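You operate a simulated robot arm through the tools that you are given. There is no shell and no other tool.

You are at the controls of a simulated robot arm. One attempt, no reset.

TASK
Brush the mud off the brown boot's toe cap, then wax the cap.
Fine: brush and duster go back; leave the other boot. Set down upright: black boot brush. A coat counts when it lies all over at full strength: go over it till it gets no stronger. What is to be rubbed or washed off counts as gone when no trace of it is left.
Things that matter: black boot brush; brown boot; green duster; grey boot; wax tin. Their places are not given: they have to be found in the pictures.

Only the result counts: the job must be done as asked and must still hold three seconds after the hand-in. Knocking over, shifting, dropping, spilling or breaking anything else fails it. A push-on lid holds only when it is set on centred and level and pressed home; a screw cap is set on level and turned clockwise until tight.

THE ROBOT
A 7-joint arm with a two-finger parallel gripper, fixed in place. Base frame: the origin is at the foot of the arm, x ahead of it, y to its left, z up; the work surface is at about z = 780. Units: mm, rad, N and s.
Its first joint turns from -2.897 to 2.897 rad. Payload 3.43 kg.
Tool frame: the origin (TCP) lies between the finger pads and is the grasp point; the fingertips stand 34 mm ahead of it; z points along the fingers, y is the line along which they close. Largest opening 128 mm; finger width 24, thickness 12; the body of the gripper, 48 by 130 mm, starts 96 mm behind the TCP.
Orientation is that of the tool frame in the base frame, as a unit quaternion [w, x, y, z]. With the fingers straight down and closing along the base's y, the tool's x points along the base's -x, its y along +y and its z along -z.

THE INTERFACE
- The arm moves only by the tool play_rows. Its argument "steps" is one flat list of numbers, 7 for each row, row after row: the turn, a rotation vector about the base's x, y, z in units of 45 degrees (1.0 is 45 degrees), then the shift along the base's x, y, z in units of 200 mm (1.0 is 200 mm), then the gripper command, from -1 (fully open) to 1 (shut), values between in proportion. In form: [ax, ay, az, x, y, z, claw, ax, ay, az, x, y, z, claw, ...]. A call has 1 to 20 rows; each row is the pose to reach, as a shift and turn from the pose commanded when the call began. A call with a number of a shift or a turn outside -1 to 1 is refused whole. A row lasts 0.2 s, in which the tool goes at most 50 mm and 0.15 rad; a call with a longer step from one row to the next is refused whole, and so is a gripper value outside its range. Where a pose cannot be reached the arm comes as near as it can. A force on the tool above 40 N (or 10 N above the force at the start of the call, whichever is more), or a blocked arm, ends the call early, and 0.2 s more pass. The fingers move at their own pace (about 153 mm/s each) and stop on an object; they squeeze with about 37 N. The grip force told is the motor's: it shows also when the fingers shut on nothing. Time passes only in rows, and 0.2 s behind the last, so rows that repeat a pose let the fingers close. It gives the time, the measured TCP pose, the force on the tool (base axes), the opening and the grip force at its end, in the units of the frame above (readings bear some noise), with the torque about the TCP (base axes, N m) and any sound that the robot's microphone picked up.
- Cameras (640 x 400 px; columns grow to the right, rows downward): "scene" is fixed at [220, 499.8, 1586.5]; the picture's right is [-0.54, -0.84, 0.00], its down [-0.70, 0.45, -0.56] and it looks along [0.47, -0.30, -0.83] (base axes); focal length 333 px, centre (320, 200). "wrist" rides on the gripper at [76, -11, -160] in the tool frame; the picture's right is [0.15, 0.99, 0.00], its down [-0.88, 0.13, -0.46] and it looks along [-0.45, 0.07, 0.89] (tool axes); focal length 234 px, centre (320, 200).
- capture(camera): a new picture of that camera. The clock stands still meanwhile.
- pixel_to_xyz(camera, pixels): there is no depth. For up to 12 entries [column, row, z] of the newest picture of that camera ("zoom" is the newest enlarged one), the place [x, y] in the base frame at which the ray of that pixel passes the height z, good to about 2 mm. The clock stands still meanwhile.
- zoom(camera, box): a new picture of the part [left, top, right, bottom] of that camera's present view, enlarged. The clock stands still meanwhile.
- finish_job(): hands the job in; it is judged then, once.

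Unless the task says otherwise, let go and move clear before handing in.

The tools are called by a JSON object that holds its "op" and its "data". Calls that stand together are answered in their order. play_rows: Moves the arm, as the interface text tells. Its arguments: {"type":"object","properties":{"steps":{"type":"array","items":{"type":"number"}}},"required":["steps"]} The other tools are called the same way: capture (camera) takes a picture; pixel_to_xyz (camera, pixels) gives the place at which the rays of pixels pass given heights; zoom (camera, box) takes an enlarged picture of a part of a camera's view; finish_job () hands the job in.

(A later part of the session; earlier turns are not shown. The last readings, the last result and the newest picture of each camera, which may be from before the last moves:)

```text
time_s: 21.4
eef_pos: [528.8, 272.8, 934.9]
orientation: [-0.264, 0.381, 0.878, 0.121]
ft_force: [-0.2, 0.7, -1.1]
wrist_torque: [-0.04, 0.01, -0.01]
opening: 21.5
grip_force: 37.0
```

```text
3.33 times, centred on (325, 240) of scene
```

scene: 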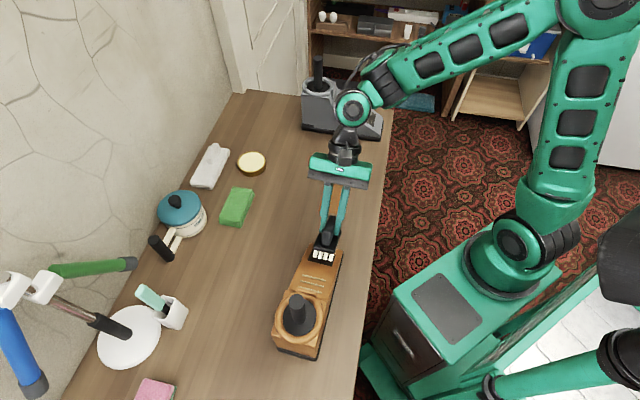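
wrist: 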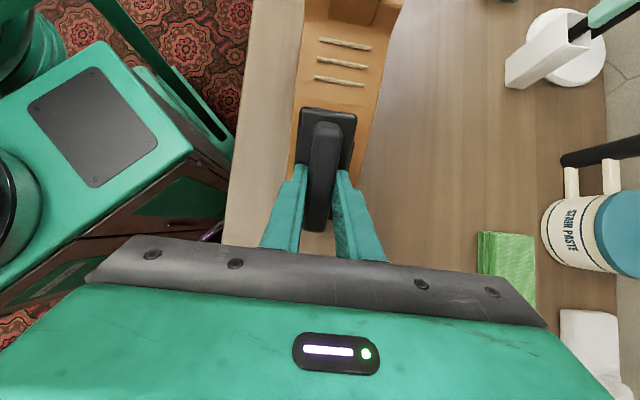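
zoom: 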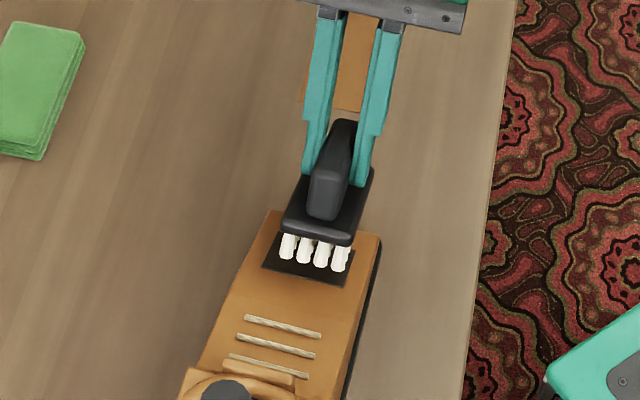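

The backed-off pose follows the command, and the boot has not moved: its toe corner is still at zoom (380,240). I'll retreat further so the cap can be inspected.

{"op": "play_rows", "data": {"steps": [0, 0, 0, 0.05, -0.053, 0.11, 1, 0, 0, 0, 0.1, -0.107, 0.22, 1, 0, 0, 0, 0.15, -0.16, 0.33, 1, 0, 0, 0, 0.15, -0.16, 0.33, 1]}}

{"op": "zoom", "data": {"camera": "scene", "box": [290, 230, 360, 290]}}

{"op": "zoom", "data": {"camera": "wrist", "box": [240, 0, 420, 180]}}

```text
time_s: 22.4
eef_pos: [558.6, 241.6, 1002.8]
orientation: [-0.263, 0.38, 0.878, 0.12]
ft_force: [0.8, -0.3, -0.7]
wrist_torque: [-0.01, -0.01, 0.0]
opening: 21.1
grip_force: 37.0
```

```text
6.67 times, centred on (325, 260) of scene
```

zoom: 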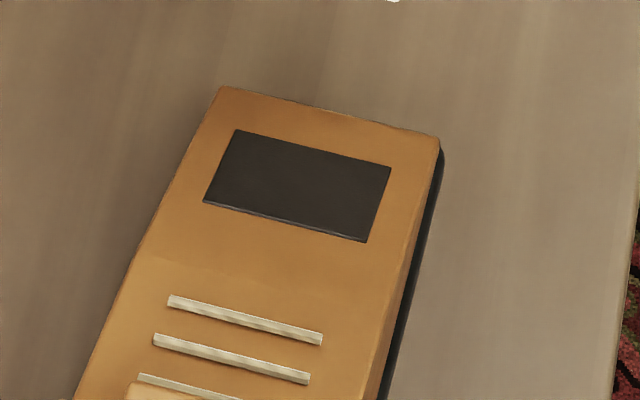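

```text
2.22 times, centred on (330, 90) of wrist
```

zoom: 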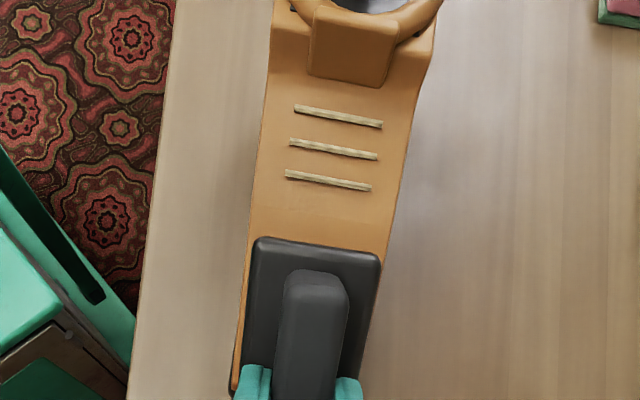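

The light streaks on the cap are gone and it now looks uniformly dark. I'll zoom tightly for leftover traces and compare with the grey boot's untouched cap.

{"op": "zoom", "data": {"camera": "scene", "box": [300, 240, 344, 274]}}

{"op": "zoom", "data": {"camera": "scene", "box": [340, 90, 400, 150]}}

```text
11.76 times, centred on (322, 257) of scene
```

zoom: 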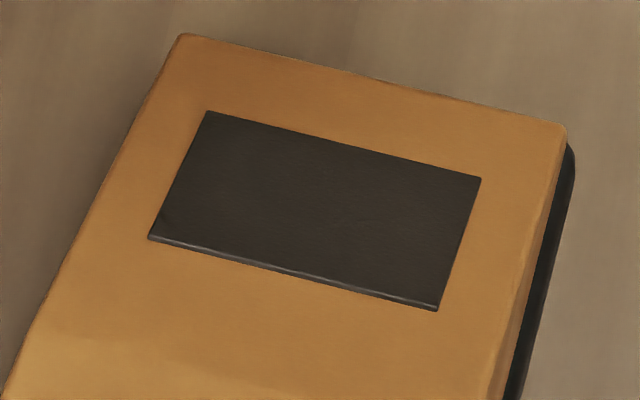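

```text
6.67 times, centred on (370, 120) of scene
```

zoom: 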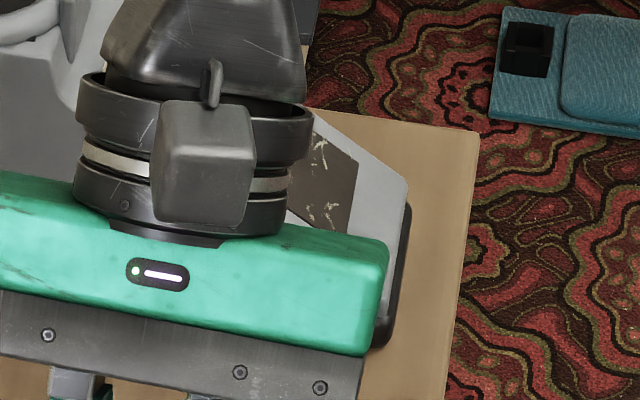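

The cap shows no streaks, while the grey boot's cap still has its marks. To be sure of no faint trace, I'll make another pass with flatter contact, starting with a return to about 12 mm above the cap.

{"op": "play_rows", "data": {"steps": [0, 0, 0, -0.036, 0.049, -0.112, 1, 0, 0, 0, -0.072, 0.098, -0.224, 1, 0, 0, 0, -0.108, 0.146, -0.336, 1, 0, 0, 0, -0.1445, 0.195, -0.448, 1, 0, 0, 0, -0.1445, 0.195, -0.448, 1]}}

{"op": "zoom", "data": {"camera": "scene", "box": [295, 225, 355, 275]}}

{"op": "capture", "data": {"camera": "wrist"}}

```text
time_s: 23.6
eef_pos: [529.9, 279.5, 912.6]
orientation: [-0.263, 0.381, 0.878, 0.12]
ft_force: [0.3, 0.4, -1.4]
wrist_torque: [-0.03, -0.02, 0.01]
opening: 21.0
grip_force: 36.8
```

```text
8.00 times, centred on (325, 250) of scene
```

zoom: 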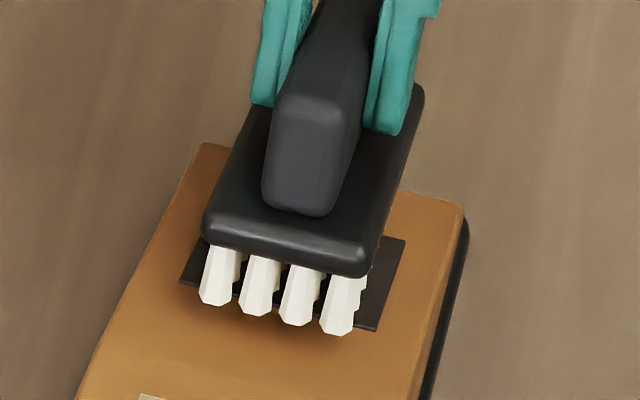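

```text
taken
```

wrist: 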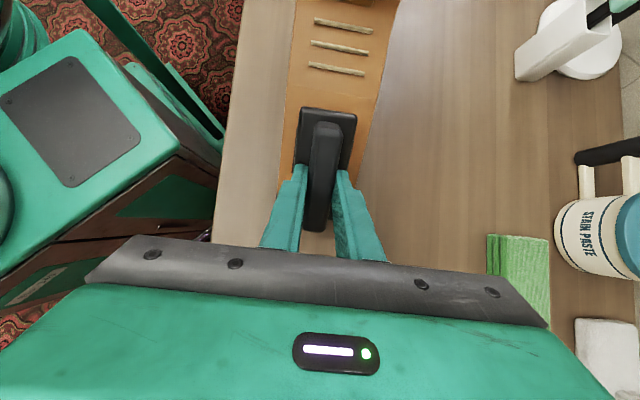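

The brush hovers just above the patch with no contact force. I'm creeping in 6 mm along the normal.

{"op": "play_rows", "data": {"steps": [0, 0, 0, -0.0037, 0.0041, -0.0083, 1, 0, 0, 0, -0.0074, 0.0083, -0.0166, 1, 0, 0, 0, -0.0111, 0.0124, -0.025, 1, 0, 0, 0, -0.0111, 0.0124, -0.025, 1]}}

```text
time_s: 24.6
eef_pos: [527.0, 283.0, 906.9]
orientation: [-0.264, 0.381, 0.878, 0.12]
ft_force: [-0.8, -0.2, -0.8]
wrist_torque: [-0.02, -0.05, 0.01]
opening: 21.2
grip_force: 37.1
```

{"op": "play_rows", "data": {"steps": [0, 0, 0, -0.0019, 0.0021, -0.0042, 1, 0, 0, 0, -0.0037, 0.0041, -0.0083, 1, 0, 0, 0, -0.0037, 0.0041, -0.0083, 1]}}

```text
time_s: 25.4
eef_pos: [526.6, 283.1, 905.3]
orientation: [-0.264, 0.38, 0.878, 0.12]
ft_force: [0.2, -0.2, -0.8]
wrist_torque: [-0.03, -0.04, -0.01]
opening: 21.1
grip_force: 37.3
```

The readings still show no contact at z=905.3. I'll creep in another 2 mm along the normal.

{"op": "play_rows", "data": {"steps": [0, 0, 0, -0.0019, 0.0021, -0.0042, 1, 0, 0, 0, -0.0037, 0.0041, -0.0083, 1, 0, 0, 0, -0.0037, 0.0041, -0.0083, 1]}}

```text
time_s: 26.2
eef_pos: [525.6, 282.7, 904.6]
orientation: [-0.263, 0.381, 0.878, 0.12]
ft_force: [1.7, -4.4, 12.7]
wrist_torque: [-0.49, -0.18, 0.03]
opening: 21.5
grip_force: 37.1
```

Contact is now about 14 N with a torque of -0.5 N m, so the down-slope end leads and the true slope is between 31.7° and 33.7°. I'll ease the tilt back 1°.

{"op": "play_rows", "data": {"steps": [-0.0081, -0.0076, 0, -0.0018, 0.002, 0.0017, 1, -0.0163, -0.0151, 0, -0.0037, 0.004, 0.0034, 1, -0.0163, -0.0151, 0, -0.0037, 0.004, 0.0034, 1]}}

```text
time_s: 27.0
eef_pos: [525.8, 285.0, 904.6]
orientation: [-0.255, 0.383, 0.88, 0.119]
ft_force: [8.4, -6.2, 19.1]
wrist_torque: [0.93, 0.94, -0.01]
opening: 21.4
grip_force: 37.1
```

The torque swung to +1.3 N m at about 23 N, so a face-on fit is about half a degree back the other way. I'll tilt +0.5° and ease off 0.4 mm.

{"op": "play_rows", "data": {"steps": [0.0041, 0.0038, 0, 0.0013, -0.0014, 0, 1, 0.0081, 0.0076, 0, 0.0026, -0.0028, 0, 1, 0.0081, 0.0076, 0, 0.0026, -0.0028, 0, 1]}}

```text
time_s: 27.8
eef_pos: [525.7, 285.1, 903.3]
orientation: [-0.261, 0.381, 0.879, 0.118]
ft_force: [4.6, -3.1, 7.6]
wrist_torque: [-0.37, -0.44, 0.04]
opening: 21.0
grip_force: 37.0
```

Contact is now about 10.6 N and close to flat. I'll run another set of lateral and down-slope strokes over the whole cap.

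{"op": "play_rows", "data": {"steps": [0, 0, 0, 0.0323, 0.0312, -0.0012, 1, 0, 0, 0, 0.0653, 0.0619, -0.0012, 1, 0, 0, 0, 0.0466, 0.0159, -0.0148, 1, 0, 0, 0, 0.0137, -0.0147, -0.0148, 1, 0, 0, 0, -0.0192, -0.0453, -0.0148, 1, 0, 0, 0, -0.0522, -0.076, -0.0148, 1, 0, 0, 0, -0.0335, -0.03, -0.0012, 1, 0, 0, 0, -0.0149, 0.0159, 0.0124, 1, 0, 0, 0, 0.018, 0.0465, 0.0124, 1, 0, 0, 0, 0.051, 0.0772, 0.0124, 1, 0, 0, 0, 0.018, 0.0465, 0.0124, 1, 0, 0, 0, -0.0149, 0.0159, 0.0124, 1, 0, 0, 0, -0.0478, -0.0147, 0.0124, 1, 0, 0, 0, -0.0808, -0.0454, 0.0124, 1, 0, 0, 0, -0.0335, -0.03, -0.0012, 1, 0, 0, 0, -0.0006, 0.0006, -0.0012, 1]}}

{"op": "zoom", "data": {"camera": "scene", "box": [295, 225, 355, 275]}}

```text
time_s: 31.2
eef_pos: [525.8, 285.4, 903.6]
orientation: [-0.26, 0.381, 0.879, 0.118]
ft_force: [0.9, 0.0, -0.5]
wrist_torque: [-0.04, -0.02, 0.01]
opening: 21.3
grip_force: 36.8
```

```text
8.00 times, centred on (325, 250) of scene
```

zoom: 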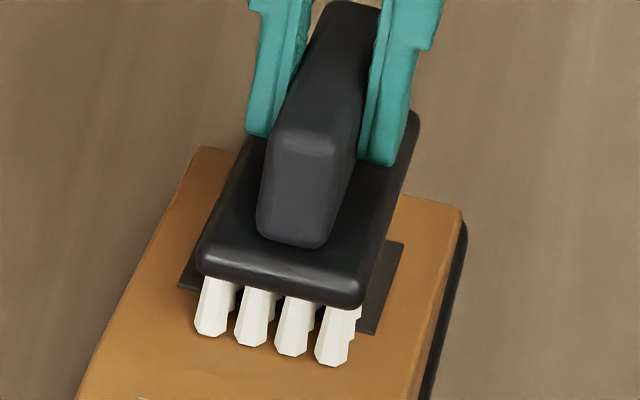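

The force has eased off again and the cap strip I can see at zoom (385,270) is uniformly dark. I'll retreat along the normal and inspect the whole cap.

{"op": "play_rows", "data": {"steps": [0, 0, 0, 0.04, -0.043, 0.085, 1, 0, 0, 0, 0.09, -0.097, 0.2, 1, 0, 0, 0, 0.14, -0.15, 0.32, 1, 0, 0, 0, 0.18, -0.19, 0.45, 1, 0, 0, 0, 0.2, -0.21, 0.5, 1, 0, 0, 0, 0.2, -0.21, 0.5, 1]}}

{"op": "zoom", "data": {"camera": "scene", "box": [300, 240, 344, 274]}}

{"op": "zoom", "data": {"camera": "scene", "box": [240, 220, 380, 370]}}

{"op": "capture", "data": {"camera": "wrist"}}

```text
time_s: 32.6
eef_pos: [566.2, 242.1, 1004.7]
orientation: [-0.26, 0.382, 0.879, 0.118]
ft_force: [-1.0, 0.1, -1.2]
wrist_torque: [-0.03, -0.04, -0.01]
opening: 21.2
grip_force: 37.1
```

```text
11.76 times, centred on (322, 257) of scene
```

zoom: 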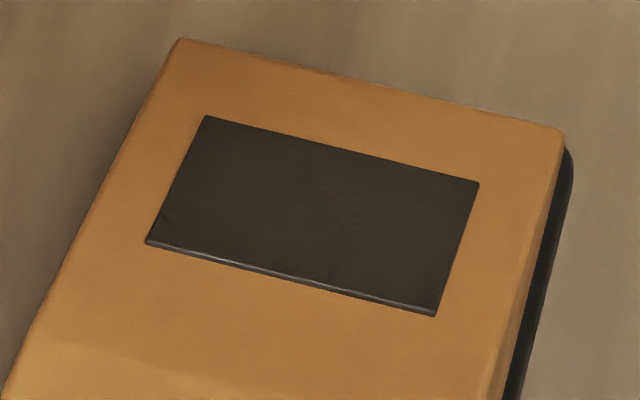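

```text
2.67 times, centred on (310, 295) of scene
```

zoom: 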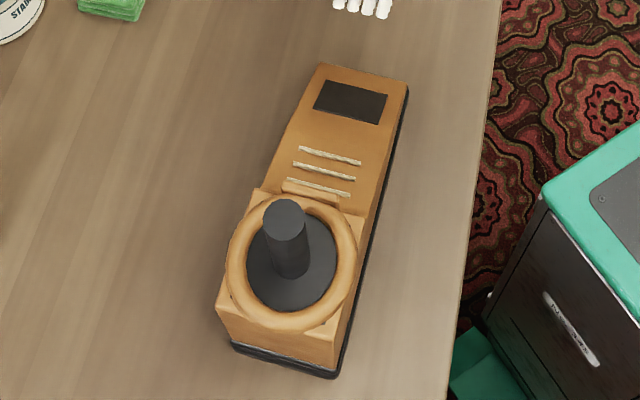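

```text
taken
```

wrist: 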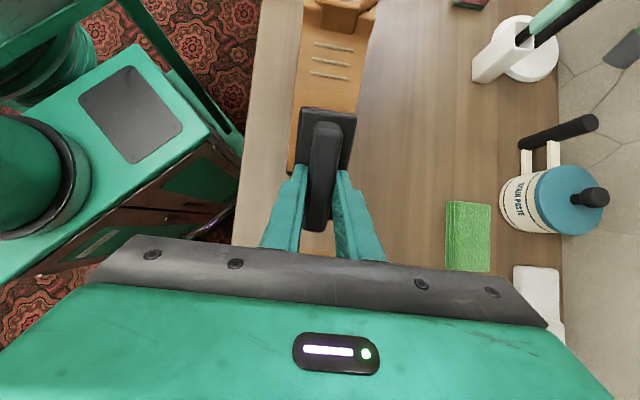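

The cap is clean and uniform, and the boot moved by no more than about 1 mm. I'll return the brush, levelling the tool while moving back toward its place.

{"op": "play_rows", "data": {"steps": [-0.0686, -0.0644, 0.0054, 0.03, 0.09, 0.01, 1, -0.1371, -0.1288, 0.0107, 0.06, 0.18, 0.02, 1, -0.2057, -0.1932, 0.0161, 0.09, 0.27, 0.02, 1, -0.2743, -0.2576, 0.0214, 0.12, 0.36, 0.02, 1, -0.3428, -0.322, 0.0268, 0.15, 0.45, 0.02, 1, -0.4114, -0.3864, 0.0321, 0.18, 0.54, 0.02, 1, -0.48, -0.4508, 0.0375, 0.21, 0.63, 0.02, 1, -0.5485, -0.5152, 0.0428, 0.25, 0.75, 0.02, 1, -0.5485, -0.5152, 0.0428, 0.25, 0.75, 0.02, 1]}}

```text
time_s: 34.6
eef_pos: [616.5, 392.8, 1007.9]
orientation: [0.006, 0.381, 0.924, -0.003]
ft_force: [-0.7, 0.7, -1.6]
wrist_torque: [0.0, 0.0, -0.02]
opening: 21.3
grip_force: 37.4
```

The tool is level again at (616.5,392.8,1007.9). I'll move over the brush's original spot and down to about z=880.

{"op": "play_rows", "data": {"steps": [0, 0, 0, 0.05, 0.18, 0, 1, 0, 0, 0, 0.1, 0.36, 0, 1, 0, 0, 0, 0.16, 0.54, 0, 1, 0, 0, 0, 0.21, 0.71, -0.02, 1, 0, 0, 0, 0.225, 0.7595, -0.15, 1, 0, 0, 0, 0.225, 0.7595, -0.32, 1, 0, 0, 0, 0.225, 0.7595, -0.5, 1, 0, 0, 0, 0.225, 0.7595, -0.64, 1, 0, 0, 0, 0.225, 0.7595, -0.64, 1]}}

{"op": "zoom", "data": {"camera": "scene", "box": [160, 190, 270, 300]}}

{"op": "capture", "data": {"camera": "wrist"}}

```text
time_s: 36.6
eef_pos: [659.3, 545.6, 880.3]
orientation: [0.005, 0.381, 0.925, -0.002]
ft_force: [-0.1, -0.4, -1.0]
wrist_torque: [0.0, -0.01, 0.0]
opening: 21.4
grip_force: 37.0
```

```text
3.64 times, centred on (215, 245) of scene
```

zoom: 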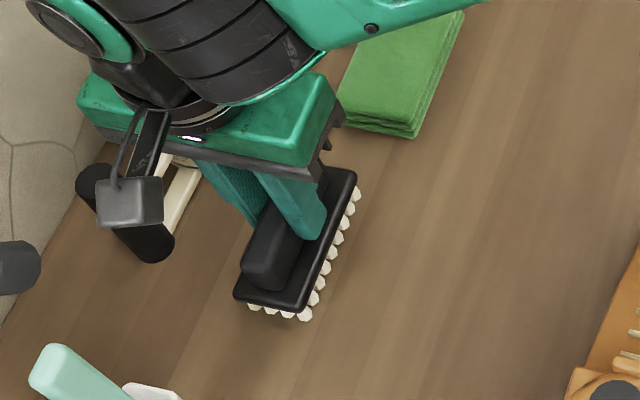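

```text
taken
```

wrist: 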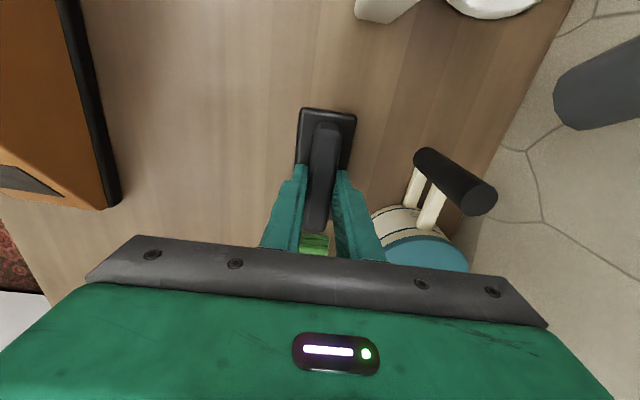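

The brush is level above its spot at z=880.3, about 2 mm off in x. I'll correct that and lower to z≈858, then creep.

{"op": "play_rows", "data": {"steps": [0, 0, 0, 0.01, -0.004, -0.05, 1, 0, 0, 0, 0.01, -0.004, -0.1, 1, 0, 0, 0, 0.01, -0.004, -0.115, 1, 0, 0, 0, 0.01, -0.004, -0.115, 1]}}

```text
time_s: 37.6
eef_pos: [662.8, 543.8, 857.2]
orientation: [0.005, 0.381, 0.924, -0.002]
ft_force: [0.4, 0.1, -1.5]
wrist_torque: [0.0, -0.02, -0.01]
opening: 21.2
grip_force: 37.2
```

{"op": "play_rows", "data": {"steps": [0, 0, 0, 0, 0, -0.007, 1, 0, 0, 0, 0, 0, -0.014, 1, 0, 0, 0, 0, 0, -0.02, 1, 0, 0, 0, 0, 0, -0.02, 1]}}

```text
time_s: 38.6
eef_pos: [663.2, 543.0, 855.3]
orientation: [0.006, 0.381, 0.924, -0.001]
ft_force: [0.5, 0.0, 8.8]
wrist_torque: [0.21, 0.4, -0.03]
opening: 21.4
grip_force: 36.9
```

The bristles touched down at z=855.3 with about 10 N. I'll open the fingers and rise straight up.

{"op": "play_rows", "data": {"steps": [0, 0, 0, 0, 0, 0.002, 0.5, 0, 0, 0, 0, 0, 0.002, 0.2, 0, 0, 0, 0, 0, 0.002, 0, 0, 0, 0, 0, 0, 0.002, 0]}}

{"op": "zoom", "data": {"camera": "scene", "box": [160, 190, 270, 300]}}

{"op": "capture", "data": {"camera": "wrist"}}

```text
time_s: 39.6
eef_pos: [663.2, 543.8, 853.4]
orientation: [0.006, 0.381, 0.924, -0.003]
ft_force: [-0.7, 0.5, -0.8]
wrist_torque: [-0.03, 0.04, -0.03]
opening: 64.0
grip_force: 0.0
```

```text
3.64 times, centred on (215, 245) of scene
```

zoom: 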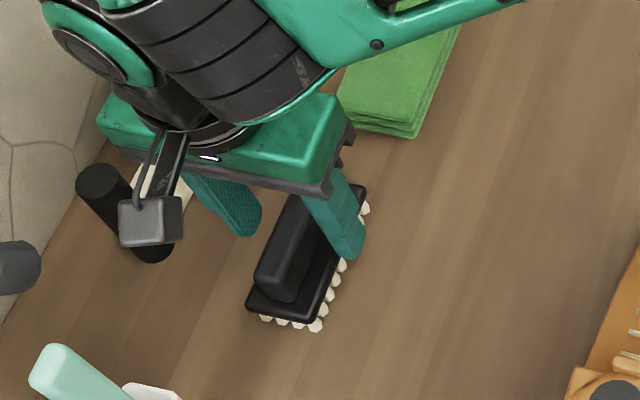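

```text
taken
```

wrist: 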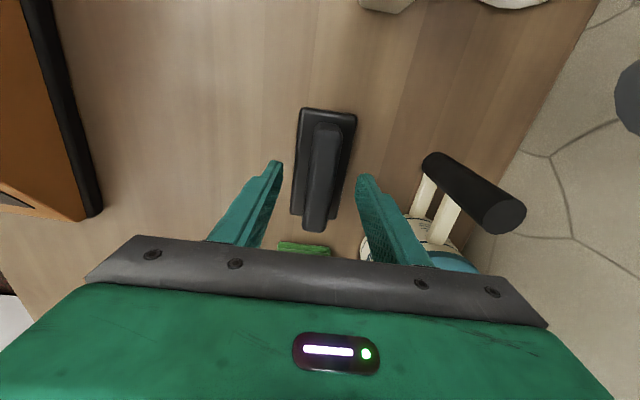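

The brush stands upright on its bristles, freed. I'll rise clear and then compare its place with the first picture.

{"op": "play_rows", "data": {"steps": [0, 0, 0, 0, 0, 0.1, 0, 0, 0, 0, 0, 0, 0.3, 0, 0, 0, 0, 0, 0, 0.5, 0, 0, 0, 0, 0.05, -0.1, 0.7, 0, 0, 0, 0, 0.15, -0.25, 0.8, 0, 0, 0, 0, 0.27, -0.4, 0.8, 0, 0, 0, 0, 0.4, -0.5, 0.8, 0, 0, 0, 0, 0.5, -0.58, 0.8, 0, 0, 0, 0, 0.5, -0.58, 0.8, 0]}}

{"op": "zoom", "data": {"camera": "scene", "box": [180, 220, 250, 290]}}

{"op": "capture", "data": {"camera": "wrist"}}

{"op": "capture", "data": {"camera": "scene"}}

```text
time_s: 41.6
eef_pos: [763.1, 428.0, 1013.3]
orientation: [0.005, 0.381, 0.924, -0.003]
ft_force: [-0.8, -0.1, -0.1]
wrist_torque: [0.01, 0.0, 0.04]
opening: 64.0
grip_force: 0.0
```

```text
5.71 times, centred on (215, 255) of scene
```

zoom: 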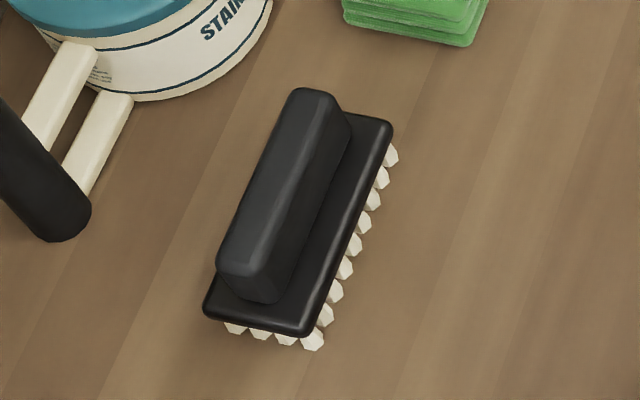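

```text
taken
```

wrist: 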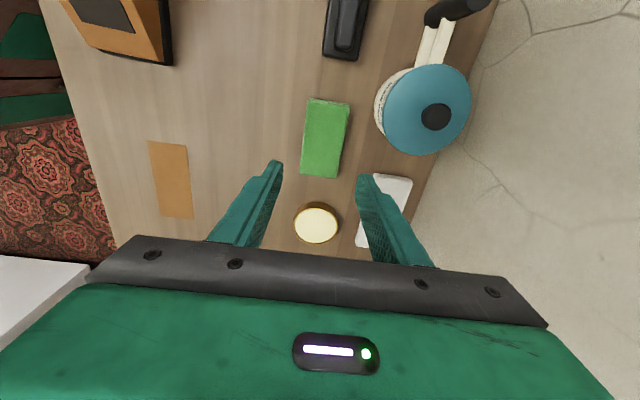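

```text
taken
```

scene: 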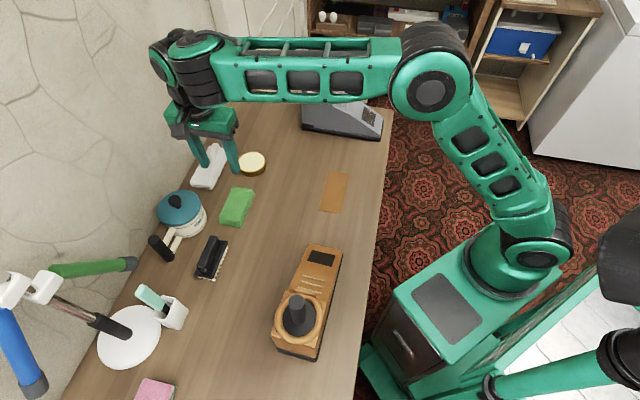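

The brush is back within about 2–3 mm of where it stood. Next I'll zoom the wrist view on the duster (325,138) and the wax tin (317,223).

{"op": "zoom", "data": {"camera": "wrist", "box": [270, 80, 380, 260]}}

{"op": "zoom", "data": {"camera": "scene", "box": [215, 180, 260, 230]}}

{"op": "zoom", "data": {"camera": "scene", "box": [230, 140, 275, 185]}}

```text
2.22 times, centred on (325, 170) of wrist
```

zoom: 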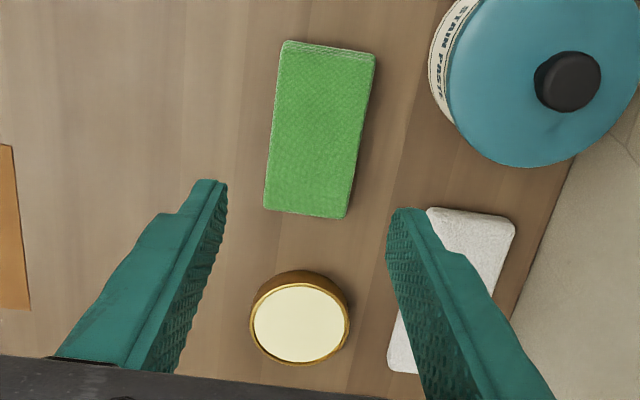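

```text
8.00 times, centred on (238, 205) of scene
```

zoom: 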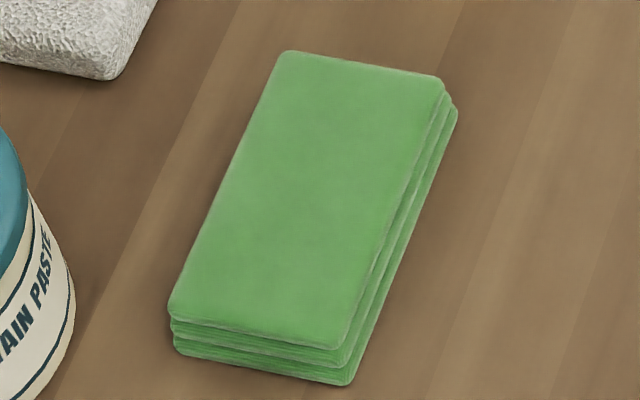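

```text
8.89 times, centred on (252, 162) of scene
```

zoom: 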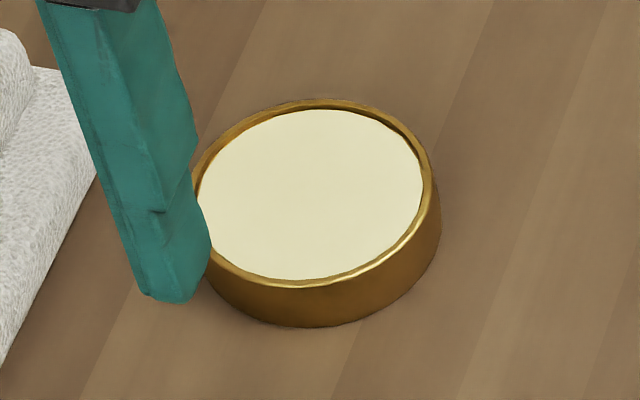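

The wax fills the tin nearly to the brim. I'll triangulate the duster's top corners and the tin's rim.

{"op": "pixel_to_xyz", "data": {"camera": "wrist", "pixels": [[309.25, 98.9, 790], [309.25, 98.9, 820], [349.75, 104.75, 790], [349.75, 104.75, 820], [336.25, 177.65, 790], [336.25, 177.65, 820], [299.35, 173.15, 790], [299.35, 173.15, 820], [316, 224.9, 790], [316, 224.9, 820], [293.5, 224.9, 800], [338.5, 224, 800]]}}

{"op": "pixel_to_xyz", "data": {"camera": "scene", "pixels": [[240.5, 223.4, 790], [240.5, 223.4, 820], [219.25, 219, 790], [219.25, 219, 820], [233.4, 186.5, 790], [233.4, 186.5, 820], [253.25, 189.6, 790], [253.25, 189.6, 820], [251.2, 161.2, 790], [251.2, 161.2, 820]]}}

```text
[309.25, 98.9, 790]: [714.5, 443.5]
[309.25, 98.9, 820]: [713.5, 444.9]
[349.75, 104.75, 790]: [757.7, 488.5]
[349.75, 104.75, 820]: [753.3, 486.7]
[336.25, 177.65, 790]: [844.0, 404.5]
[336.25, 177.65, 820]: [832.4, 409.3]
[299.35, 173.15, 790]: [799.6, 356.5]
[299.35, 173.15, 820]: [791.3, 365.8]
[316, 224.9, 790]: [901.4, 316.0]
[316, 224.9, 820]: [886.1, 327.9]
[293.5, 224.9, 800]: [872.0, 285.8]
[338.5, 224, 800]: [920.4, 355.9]
```

```text
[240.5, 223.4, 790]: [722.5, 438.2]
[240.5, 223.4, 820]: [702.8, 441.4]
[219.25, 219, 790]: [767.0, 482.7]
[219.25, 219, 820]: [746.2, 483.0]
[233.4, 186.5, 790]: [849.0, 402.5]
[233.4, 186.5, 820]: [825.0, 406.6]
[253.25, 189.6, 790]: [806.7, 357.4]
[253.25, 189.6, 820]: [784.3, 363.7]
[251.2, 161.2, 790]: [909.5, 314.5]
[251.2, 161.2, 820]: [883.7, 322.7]
```

The duster resolves to a block of about 115×61×24 mm centred at (776,423), aligned with the tool. The tin is about 83 mm wide, centred near (892,321) with its rim at z≈806. I'll open to about 90 mm and come down over the duster.

{"op": "play_rows", "data": {"steps": [0, 0, 0, 0.03, -0.012, -0.1, -0.2, 0, 0, 0, 0.0645, -0.024, -0.3, -0.4, 0, 0, 0, 0.0645, -0.024, -0.5, -0.4, 0, 0, 0, 0.0645, -0.024, -0.68, -0.4, 0, 0, 0, 0.0645, -0.024, -0.715, -0.4, 0, 0, 0, 0.0645, -0.024, -0.715, -0.4]}}

{"op": "capture", "data": {"camera": "wrist"}}

{"op": "zoom", "data": {"camera": "scene", "box": [170, 130, 300, 260]}}

```text
time_s: 43.0
eef_pos: [773.8, 422.5, 869.6]
orientation: [0.006, 0.381, 0.925, -0.002]
ft_force: [0.6, -1.6, 0.8]
wrist_torque: [-0.03, 0.0, 0.01]
opening: 89.8
grip_force: 0.1
```

```text
taken
```

wrist: 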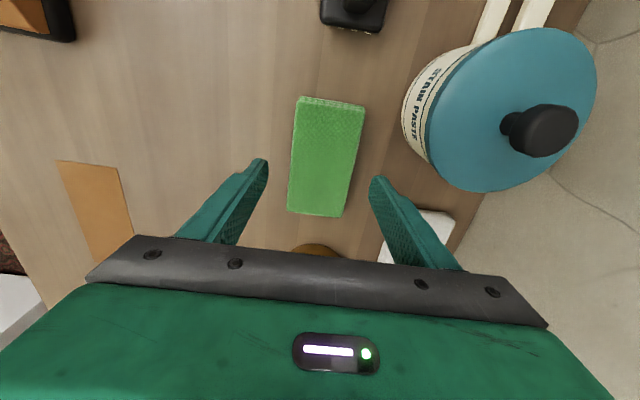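

```text
3.08 times, centred on (235, 195) of scene
```

zoom: 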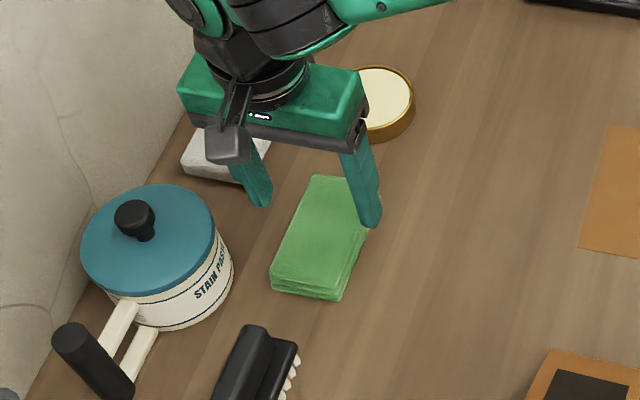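

The fingers straddle the duster with room to spare. I'll check its centre from this closer view before going lower.

{"op": "pixel_to_xyz", "data": {"camera": "wrist", "pixels": [[297, 98, 804], [364, 106, 804], [341, 218, 804], [287, 211, 804]]}}

{"op": "zoom", "data": {"camera": "wrist", "box": [230, 80, 410, 250]}}

```text
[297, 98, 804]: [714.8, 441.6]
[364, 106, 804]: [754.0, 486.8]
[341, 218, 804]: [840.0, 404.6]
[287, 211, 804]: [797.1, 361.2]
```

```text
2.35 times, centred on (320, 165) of wrist
```

zoom: 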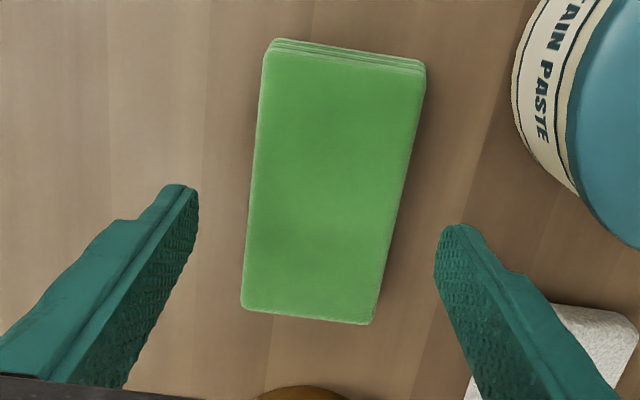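

The duster centre measures (776.5,423.5). I'll lower to TCP z≈822, putting the tips about 8 mm above the table, and then grip.

{"op": "play_rows", "data": {"steps": [0, 0, 0, 0.0135, 0.005, -0.1, -0.4, 0, 0, 0, 0.0135, 0.005, -0.2, -0.4, 0, 0, 0, 0.0135, 0.005, -0.238, -0.4, 0, 0, 0, 0.0135, 0.005, -0.238, -0.4]}}

{"op": "zoom", "data": {"camera": "scene", "box": [190, 150, 280, 240]}}

```text
time_s: 44.0
eef_pos: [778.4, 424.1, 823.8]
orientation: [0.005, 0.381, 0.925, -0.003]
ft_force: [-0.1, 0.2, -0.3]
wrist_torque: [0.03, 0.04, 0.0]
opening: 89.9
grip_force: 0.0
```

```text
4.44 times, centred on (235, 195) of scene
```

zoom: 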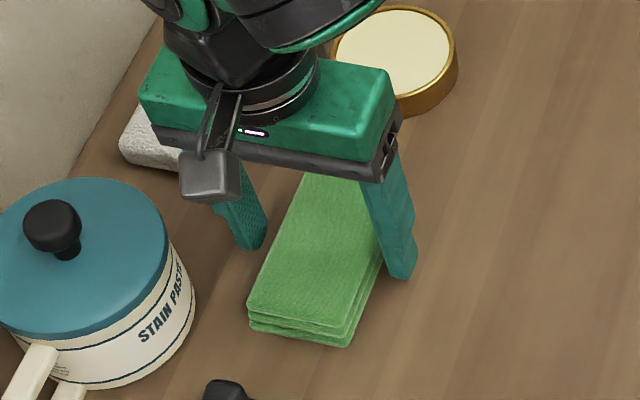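

The tips sit beside the duster's flanks with no contact. I'm closing the gripper on it.

{"op": "play_rows", "data": {"steps": [0, 0, 0, 0, 0, 0, 0.2, 0, 0, 0, 0, 0, 0, 0.6, 0, 0, 0, 0, 0, 0, 1, 0, 0, 0, 0, 0, 0, 1]}}

{"op": "zoom", "data": {"camera": "scene", "box": [190, 150, 280, 240]}}

{"op": "capture", "data": {"camera": "wrist"}}

```text
time_s: 45.0
eef_pos: [778.2, 423.6, 823.2]
orientation: [0.006, 0.381, 0.924, -0.002]
ft_force: [0.3, 0.7, -0.1]
wrist_torque: [0.02, 0.02, 0.02]
opening: 64.7
grip_force: 36.4
```

```text
4.44 times, centred on (235, 195) of scene
```

zoom: 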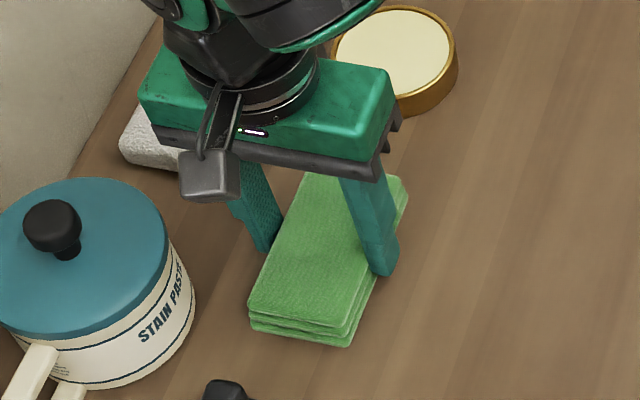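

```text
taken
```

wrist: 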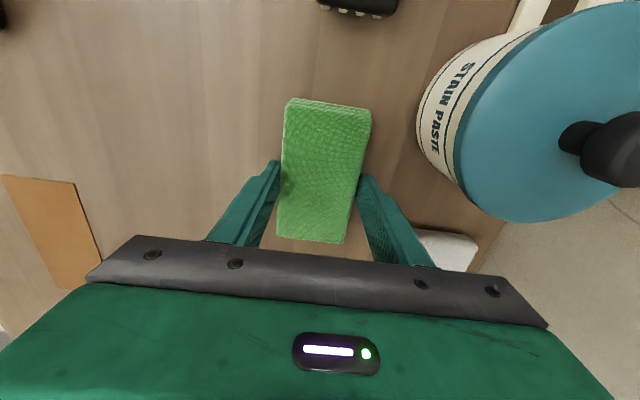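

The duster is gripped at 64.7 mm, its base about 43 mm below the TCP at (778.2,423.6,823.2). I'll lift it and check that it holds.

{"op": "play_rows", "data": {"steps": [0, 0, 0, 0, 0, 0.05, 1, 0, 0, 0, 0, 0, 0.15, 1, 0, 0, 0, 0, 0, 0.3, 1, 0, 0, 0, 0, 0, 0.45, 1, 0, 0, 0, 0, 0, 0.5, 1, 0, 0, 0, 0, 0, 0.5, 1]}}

{"op": "capture", "data": {"camera": "scene"}}

{"op": "capture", "data": {"camera": "wrist"}}

```text
time_s: 46.4
eef_pos: [777.9, 422.7, 923.3]
orientation: [0.006, 0.381, 0.924, -0.002]
ft_force: [-0.2, 0.2, -0.7]
wrist_torque: [0.03, 0.03, 0.04]
opening: 64.8
grip_force: 37.2
```

```text
taken
```

scene: 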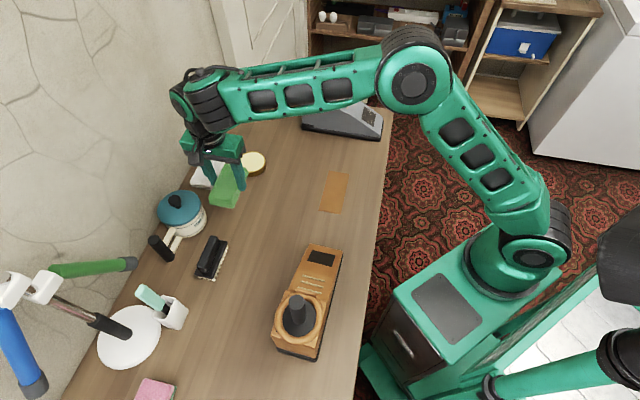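

```text
taken
```

wrist: 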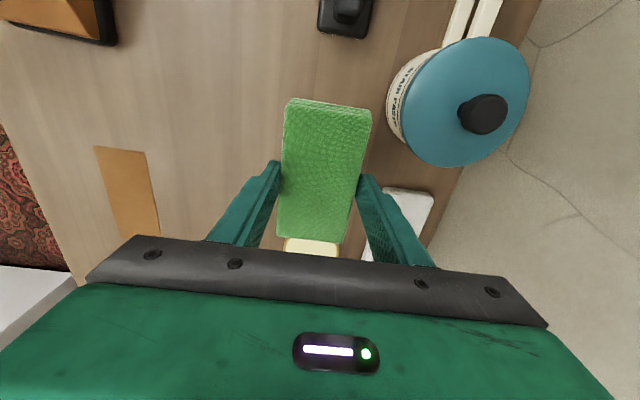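

The duster is held firmly. I'll check the neighbouring white block's corners before carrying the duster over the tin.

{"op": "pixel_to_xyz", "data": {"camera": "scene", "pixels": [[211.5, 188.6, 800], [229.8, 149, 800], [222, 147, 830], [251.5, 161.5, 803], [264.6, 160.3, 803], [237.4, 160.9, 803], [252, 150.8, 803], [250.9, 171.9, 803]]}}

{"op": "zoom", "data": {"camera": "scene", "box": [180, 130, 290, 240]}}

```text
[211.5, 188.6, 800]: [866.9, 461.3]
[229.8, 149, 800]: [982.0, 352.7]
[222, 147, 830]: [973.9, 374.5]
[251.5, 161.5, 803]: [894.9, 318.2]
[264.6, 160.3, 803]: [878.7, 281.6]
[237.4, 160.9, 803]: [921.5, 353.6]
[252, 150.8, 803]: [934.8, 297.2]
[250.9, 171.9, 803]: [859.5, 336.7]
```

```text
3.64 times, centred on (235, 185) of scene
```

zoom: 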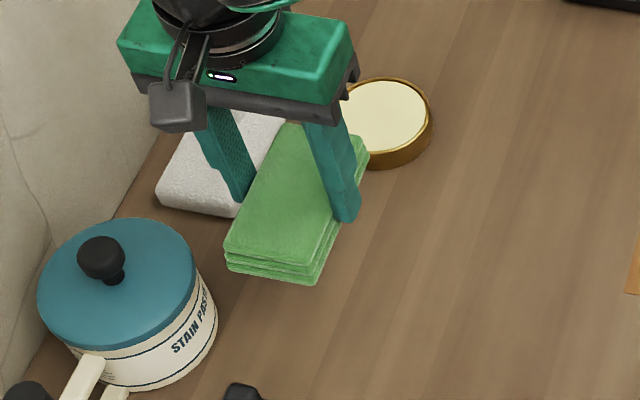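

The white block's edge is about 81 mm from the tin's centre line, so there is room. I'll carry the duster over the tin centre at about (896,318) and hover at TCP z≈870.

{"op": "play_rows", "data": {"steps": [0, 0, 0, 0.12, -0.105, 0, 1, 0, 0, 0, 0.27, -0.24, 0, 1, 0, 0, 0, 0.43, -0.38, 0, 1, 0, 0, 0, 0.56, -0.49, 0, 1, 0, 0, 0, 0.5905, -0.521, -0.08, 1, 0, 0, 0, 0.5905, -0.521, -0.2, 1, 0, 0, 0, 0.5905, -0.521, -0.2665, 1, 0, 0, 0, 0.5905, -0.521, -0.2665, 1]}}

{"op": "capture", "data": {"camera": "wrist"}}

{"op": "zoom", "data": {"camera": "scene", "box": [200, 110, 310, 220]}}

```text
time_s: 48.2
eef_pos: [895.5, 318.9, 869.2]
orientation: [0.006, 0.381, 0.925, -0.003]
ft_force: [0.4, 0.4, -0.7]
wrist_torque: [0.02, 0.02, 0.0]
opening: 64.9
grip_force: 36.8
```

```text
taken
```

wrist: 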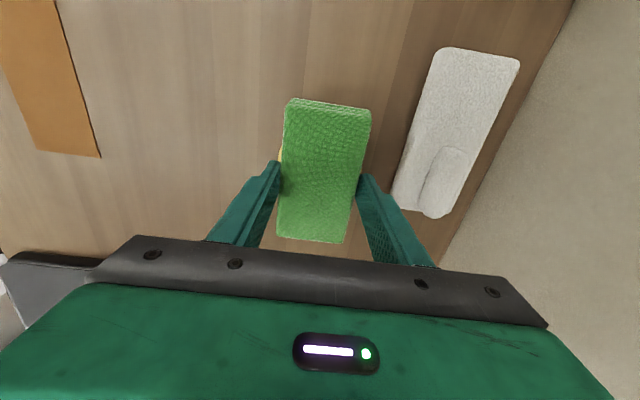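

```text
3.64 times, centred on (255, 165) of scene
```

zoom: 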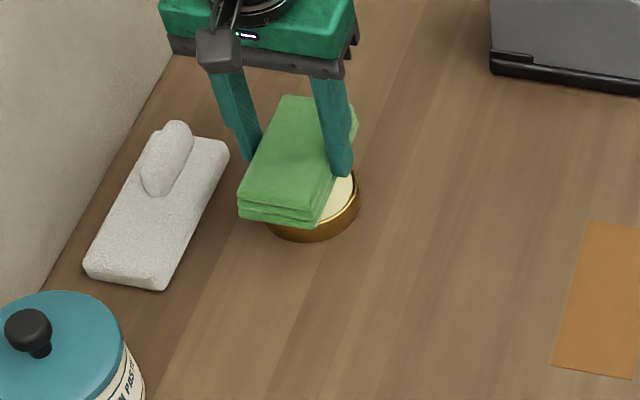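

The duster is centred over the tin and about 23 mm above the rim. I'll lower 16 mm, then creep.

{"op": "play_rows", "data": {"steps": [0, 0, 0, 0, 0, -0.04, 1, 0, 0, 0, 0, 0, -0.08, 1, 0, 0, 0, 0, 0, -0.08, 1]}}

{"op": "play_rows", "data": {"steps": [0, 0, 0, 0, 0, -0.008, 1, 0, 0, 0, 0, 0, -0.016, 1, 0, 0, 0, 0, 0, -0.016, 1]}}

```text
time_s: 49.0
eef_pos: [896.6, 319.4, 853.4]
orientation: [0.006, 0.381, 0.925, -0.003]
ft_force: [0.8, 0.5, -0.3]
wrist_torque: [-0.04, -0.02, 0.01]
opening: 65.2
grip_force: 37.1
```

```text
time_s: 49.8
eef_pos: [896.5, 320.2, 850.4]
orientation: [0.007, 0.381, 0.925, -0.002]
ft_force: [-0.9, -0.2, -0.7]
wrist_torque: [-0.02, 0.0, 0.02]
opening: 64.7
grip_force: 36.9
```

There is no contact yet at z=850.4. I'll creep in 1.6 mm rows.

{"op": "play_rows", "data": {"steps": [0, 0, 0, 0, 0, -0.008, 1, 0, 0, 0, 0, 0, -0.016, 1, 0, 0, 0, 0, 0, -0.016, 1]}}

```text
time_s: 50.6
eef_pos: [896.2, 320.0, 847.2]
orientation: [0.006, 0.381, 0.924, -0.002]
ft_force: [0.7, 0.4, -1.0]
wrist_torque: [-0.03, -0.02, -0.03]
opening: 64.9
grip_force: 36.7
```

{"op": "play_rows", "data": {"steps": [0, 0, 0, 0, 0, -0.006, 1, 0, 0, 0, 0, 0, -0.012, 1, 0, 0, 0, 0, 0, -0.012, 1]}}

```text
time_s: 51.4
eef_pos: [896.4, 319.5, 845.1]
orientation: [0.006, 0.381, 0.925, -0.001]
ft_force: [-0.9, 1.2, 3.2]
wrist_torque: [0.01, 0.07, -0.02]
opening: 65.0
grip_force: 36.9
```

The duster touched the tin at z=845.1 with about 4 N. I'll press 1 mm more and dwell so it takes up wax.

{"op": "play_rows", "data": {"steps": [0, 0, 0, 0, 0, -0.004, 1, 0, 0, 0, 0, 0, -0.006, 1, 0, 0, 0, 0, 0, -0.006, 1, 0, 0, 0, 0, 0, -0.006, 1]}}

{"op": "zoom", "data": {"camera": "scene", "box": [215, 120, 285, 190]}}

```text
time_s: 52.4
eef_pos: [896.6, 319.0, 844.6]
orientation: [0.006, 0.381, 0.924, -0.002]
ft_force: [1.4, -1.9, 13.8]
wrist_torque: [-0.17, 0.12, 0.04]
opening: 64.8
grip_force: 37.0
```

```text
5.71 times, centred on (250, 155) of scene
```

zoom: 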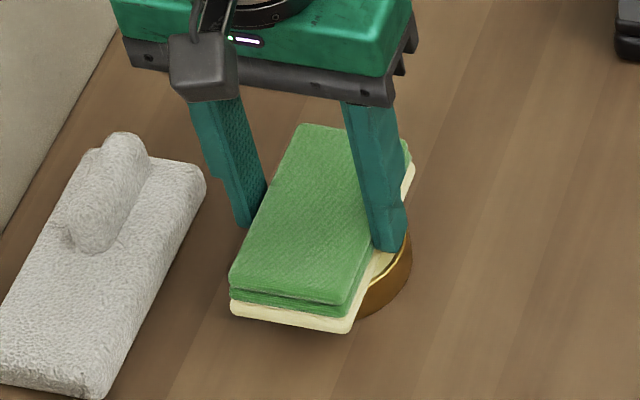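

The duster's bottom layer has turned cream, so it is loaded with wax. I'll locate the grey boot to keep clear of it and lift the duster straight up.

{"op": "pixel_to_xyz", "data": {"camera": "scene", "pixels": [[302, 130, 780], [382, 140, 780], [302, 85, 900], [318, 60, 1000], [318, 85, 950]]}}

{"op": "play_rows", "data": {"steps": [0, 0, 0, 0, 0, 0.02, 1, 0, 0, 0, 0, 0, 0.08, 1, 0, 0, 0, 0, 0, 0.2, 1, 0, 0, 0, 0, 0, 0.35, 1, 0, 0, 0, 0, 0, 0.5, 1, 0, 0, 0, 0, 0, 0.6, 1, 0, 0, 0, 0, 0, 0.6, 1]}}

{"op": "capture", "data": {"camera": "scene"}}

{"op": "capture", "data": {"camera": "wrist"}}

```text
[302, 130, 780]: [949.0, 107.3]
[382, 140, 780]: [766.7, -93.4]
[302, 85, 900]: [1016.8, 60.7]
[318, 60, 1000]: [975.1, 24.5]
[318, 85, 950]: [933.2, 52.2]
```

```text
time_s: 54.0
eef_pos: [897.1, 320.5, 964.3]
orientation: [0.005, 0.381, 0.925, -0.002]
ft_force: [0.8, -0.2, -1.1]
wrist_torque: [-0.02, 0.01, -0.02]
opening: 65.0
grip_force: 37.1
```

```text
taken
```

scene: 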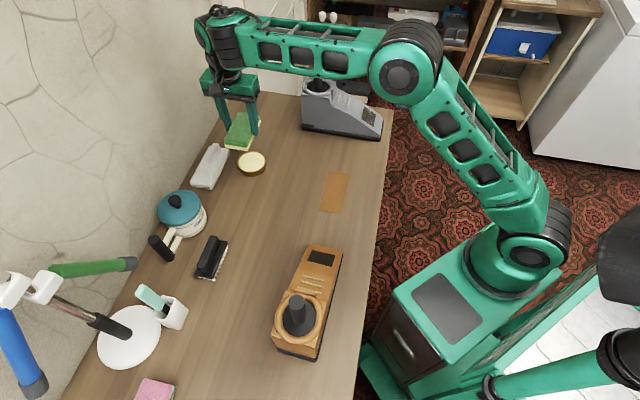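

```text
taken
```

wrist: 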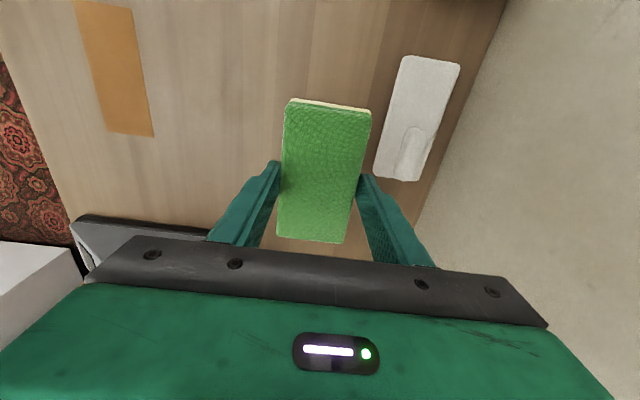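

The duster is loaded and clear, and the grey boot stays well off the path at y<110. I'll carry the duster back toward the brown boot.

{"op": "play_rows", "data": {"steps": [0, 0, 0, -0.15, -0.01, 0.03, 1, 0, 0, 0, -0.33, -0.02, 0.06, 1, 0, 0, 0, -0.52, -0.03, 0.1, 1, 0, 0, 0, -0.71, -0.04, 0.1, 1, 0, 0, 0, -0.88, -0.05, 0.1, 1, 0, 0, 0, -0.95, -0.05, 0.1, 1, 0, 0, 0, -0.95, -0.05, 0.1, 1]}}

```text
time_s: 55.6
eef_pos: [705.5, 309.5, 984.1]
orientation: [0.006, 0.382, 0.924, -0.003]
ft_force: [0.3, -0.4, -0.4]
wrist_torque: [0.02, 0.02, 0.02]
opening: 65.2
grip_force: 36.8
```

I'm at (705.5,309.5,984.1). I'll tilt to the slope and move to about 50 mm above the cap.

{"op": "play_rows", "data": {"steps": [0.0686, 0.0644, -0.0054, -0.105, -0.0233, 0, 1, 0.1371, 0.1288, -0.0107, -0.21, -0.0466, 0, 1, 0.2057, 0.1932, -0.0161, -0.315, -0.07, 0, 1, 0.2743, 0.2576, -0.0214, -0.42, -0.0933, 0, 1, 0.3428, 0.322, -0.0268, -0.525, -0.1166, -0.05, 1, 0.4114, 0.3864, -0.0321, -0.63, -0.14, -0.15, 1, 0.48, 0.4508, -0.0375, -0.735, -0.163, -0.25, 1, 0.5485, 0.5152, -0.0428, -0.8395, -0.1865, -0.3435, 1, 0.5485, 0.5152, -0.0428, -0.8395, -0.1865, -0.3435, 1]}}

{"op": "zoom", "data": {"camera": "scene", "box": [270, 170, 380, 290]}}

{"op": "capture", "data": {"camera": "wrist"}}

```text
time_s: 57.6
eef_pos: [538.2, 273.0, 915.3]
orientation: [-0.26, 0.381, 0.879, 0.118]
ft_force: [0.7, 0.1, -0.8]
wrist_torque: [0.0, 0.01, -0.01]
opening: 64.8
grip_force: 36.8
```

```text
3.33 times, centred on (325, 230) of scene
```

zoom: 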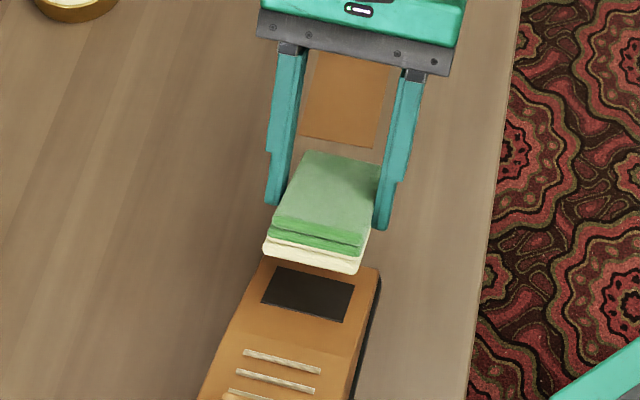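

```text
taken
```

wrist: 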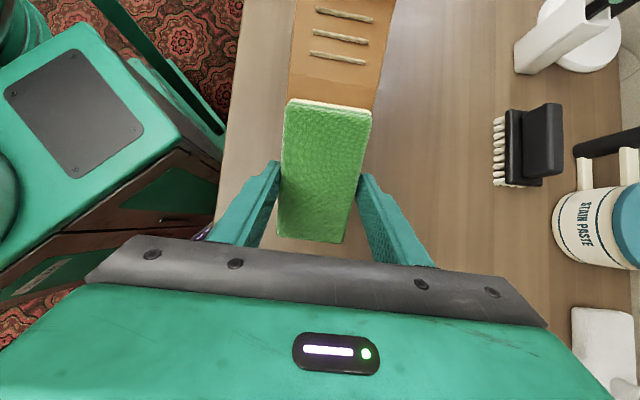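

The duster is aligned above the cap with its waxed side down. I'll approach 40 mm along the normal.

{"op": "play_rows", "data": {"steps": [0, 0, 0, -0.0247, 0.027, -0.0557, 1, 0, 0, 0, -0.0493, 0.054, -0.1113, 1, 0, 0, 0, -0.074, 0.081, -0.167, 1, 0, 0, 0, -0.074, 0.081, -0.167, 1]}}

{"op": "zoom", "data": {"camera": "scene", "box": [270, 170, 380, 290]}}

```text
time_s: 58.6
eef_pos: [522.4, 288.5, 880.4]
orientation: [-0.26, 0.381, 0.879, 0.118]
ft_force: [0.4, 0.3, -0.3]
wrist_torque: [-0.03, -0.01, -0.03]
opening: 65.1
grip_force: 37.2
```

```text
3.33 times, centred on (325, 230) of scene
```

zoom: 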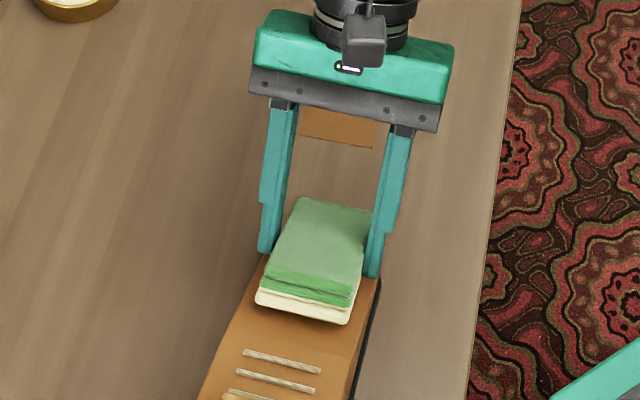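

About 8 mm remain. I'm creeping 5 mm along the normal.

{"op": "play_rows", "data": {"steps": [0, 0, 0, -0.0037, 0.0041, -0.0084, 1, 0, 0, 0, -0.0074, 0.0081, -0.0167, 1, 0, 0, 0, -0.0092, 0.0102, -0.0209, 1, 0, 0, 0, -0.0092, 0.0102, -0.0209, 1]}}

{"op": "play_rows", "data": {"steps": [0, 0, 0, -0.0018, 0.002, -0.0042, 1, 0, 0, 0, -0.0037, 0.0041, -0.0084, 1, 0, 0, 0, -0.0037, 0.0041, -0.0084, 1]}}

```text
time_s: 59.6
eef_pos: [522.0, 289.9, 876.9]
orientation: [-0.26, 0.381, 0.879, 0.118]
ft_force: [-0.1, 0.9, -0.6]
wrist_torque: [-0.01, -0.01, -0.01]
opening: 64.9
grip_force: 37.0
```

```text
time_s: 60.4
eef_pos: [519.6, 291.0, 876.6]
orientation: [-0.259, 0.381, 0.88, 0.119]
ft_force: [-0.2, -0.2, -0.7]
wrist_torque: [-0.03, 0.01, 0.01]
opening: 65.0
grip_force: 37.2
```

There is no contact force yet at (519.6,291.0,876.6). I'll creep another 1.5 mm.

{"op": "play_rows", "data": {"steps": [0, 0, 0, -0.0014, 0.0015, -0.0031, 1, 0, 0, 0, -0.0028, 0.003, -0.0063, 1, 0, 0, 0, -0.0028, 0.003, -0.0063, 1]}}

```text
time_s: 61.2
eef_pos: [520.0, 292.6, 875.2]
orientation: [-0.26, 0.381, 0.879, 0.119]
ft_force: [0.5, 0.3, 0.2]
wrist_torque: [-0.03, -0.04, 0.0]
opening: 65.0
grip_force: 37.1
```

{"op": "play_rows", "data": {"steps": [0, 0, 0, -0.0014, 0.0015, -0.0031, 1, 0, 0, 0, -0.0028, 0.003, -0.0063, 1, 0, 0, 0, -0.0028, 0.003, -0.0063, 1]}}

```text
time_s: 62.0
eef_pos: [519.4, 292.5, 874.0]
orientation: [-0.26, 0.381, 0.879, 0.119]
ft_force: [6.9, -10.0, 25.3]
wrist_torque: [-0.99, -0.41, 0.14]
opening: 65.0
grip_force: 36.5
```

Contact is at about 29 N, leading at the down-slope end with a torque of -1.07 N m. I'll ease the tilt 0.6° and back off 0.7 mm.

{"op": "play_rows", "data": {"steps": [-0.0049, -0.0045, 0, 0.0007, -0.0007, 0.0015, 1, -0.0098, -0.0091, 0, 0.0013, -0.0014, 0.0029, 1, -0.0098, -0.0091, 0, 0.0013, -0.0014, 0.0029, 1]}}

```text
time_s: 62.8
eef_pos: [519.8, 292.6, 873.1]
orientation: [-0.257, 0.382, 0.88, 0.117]
ft_force: [3.4, -0.4, 6.8]
wrist_torque: [0.23, 0.25, -0.15]
opening: 65.0
grip_force: 36.6
```

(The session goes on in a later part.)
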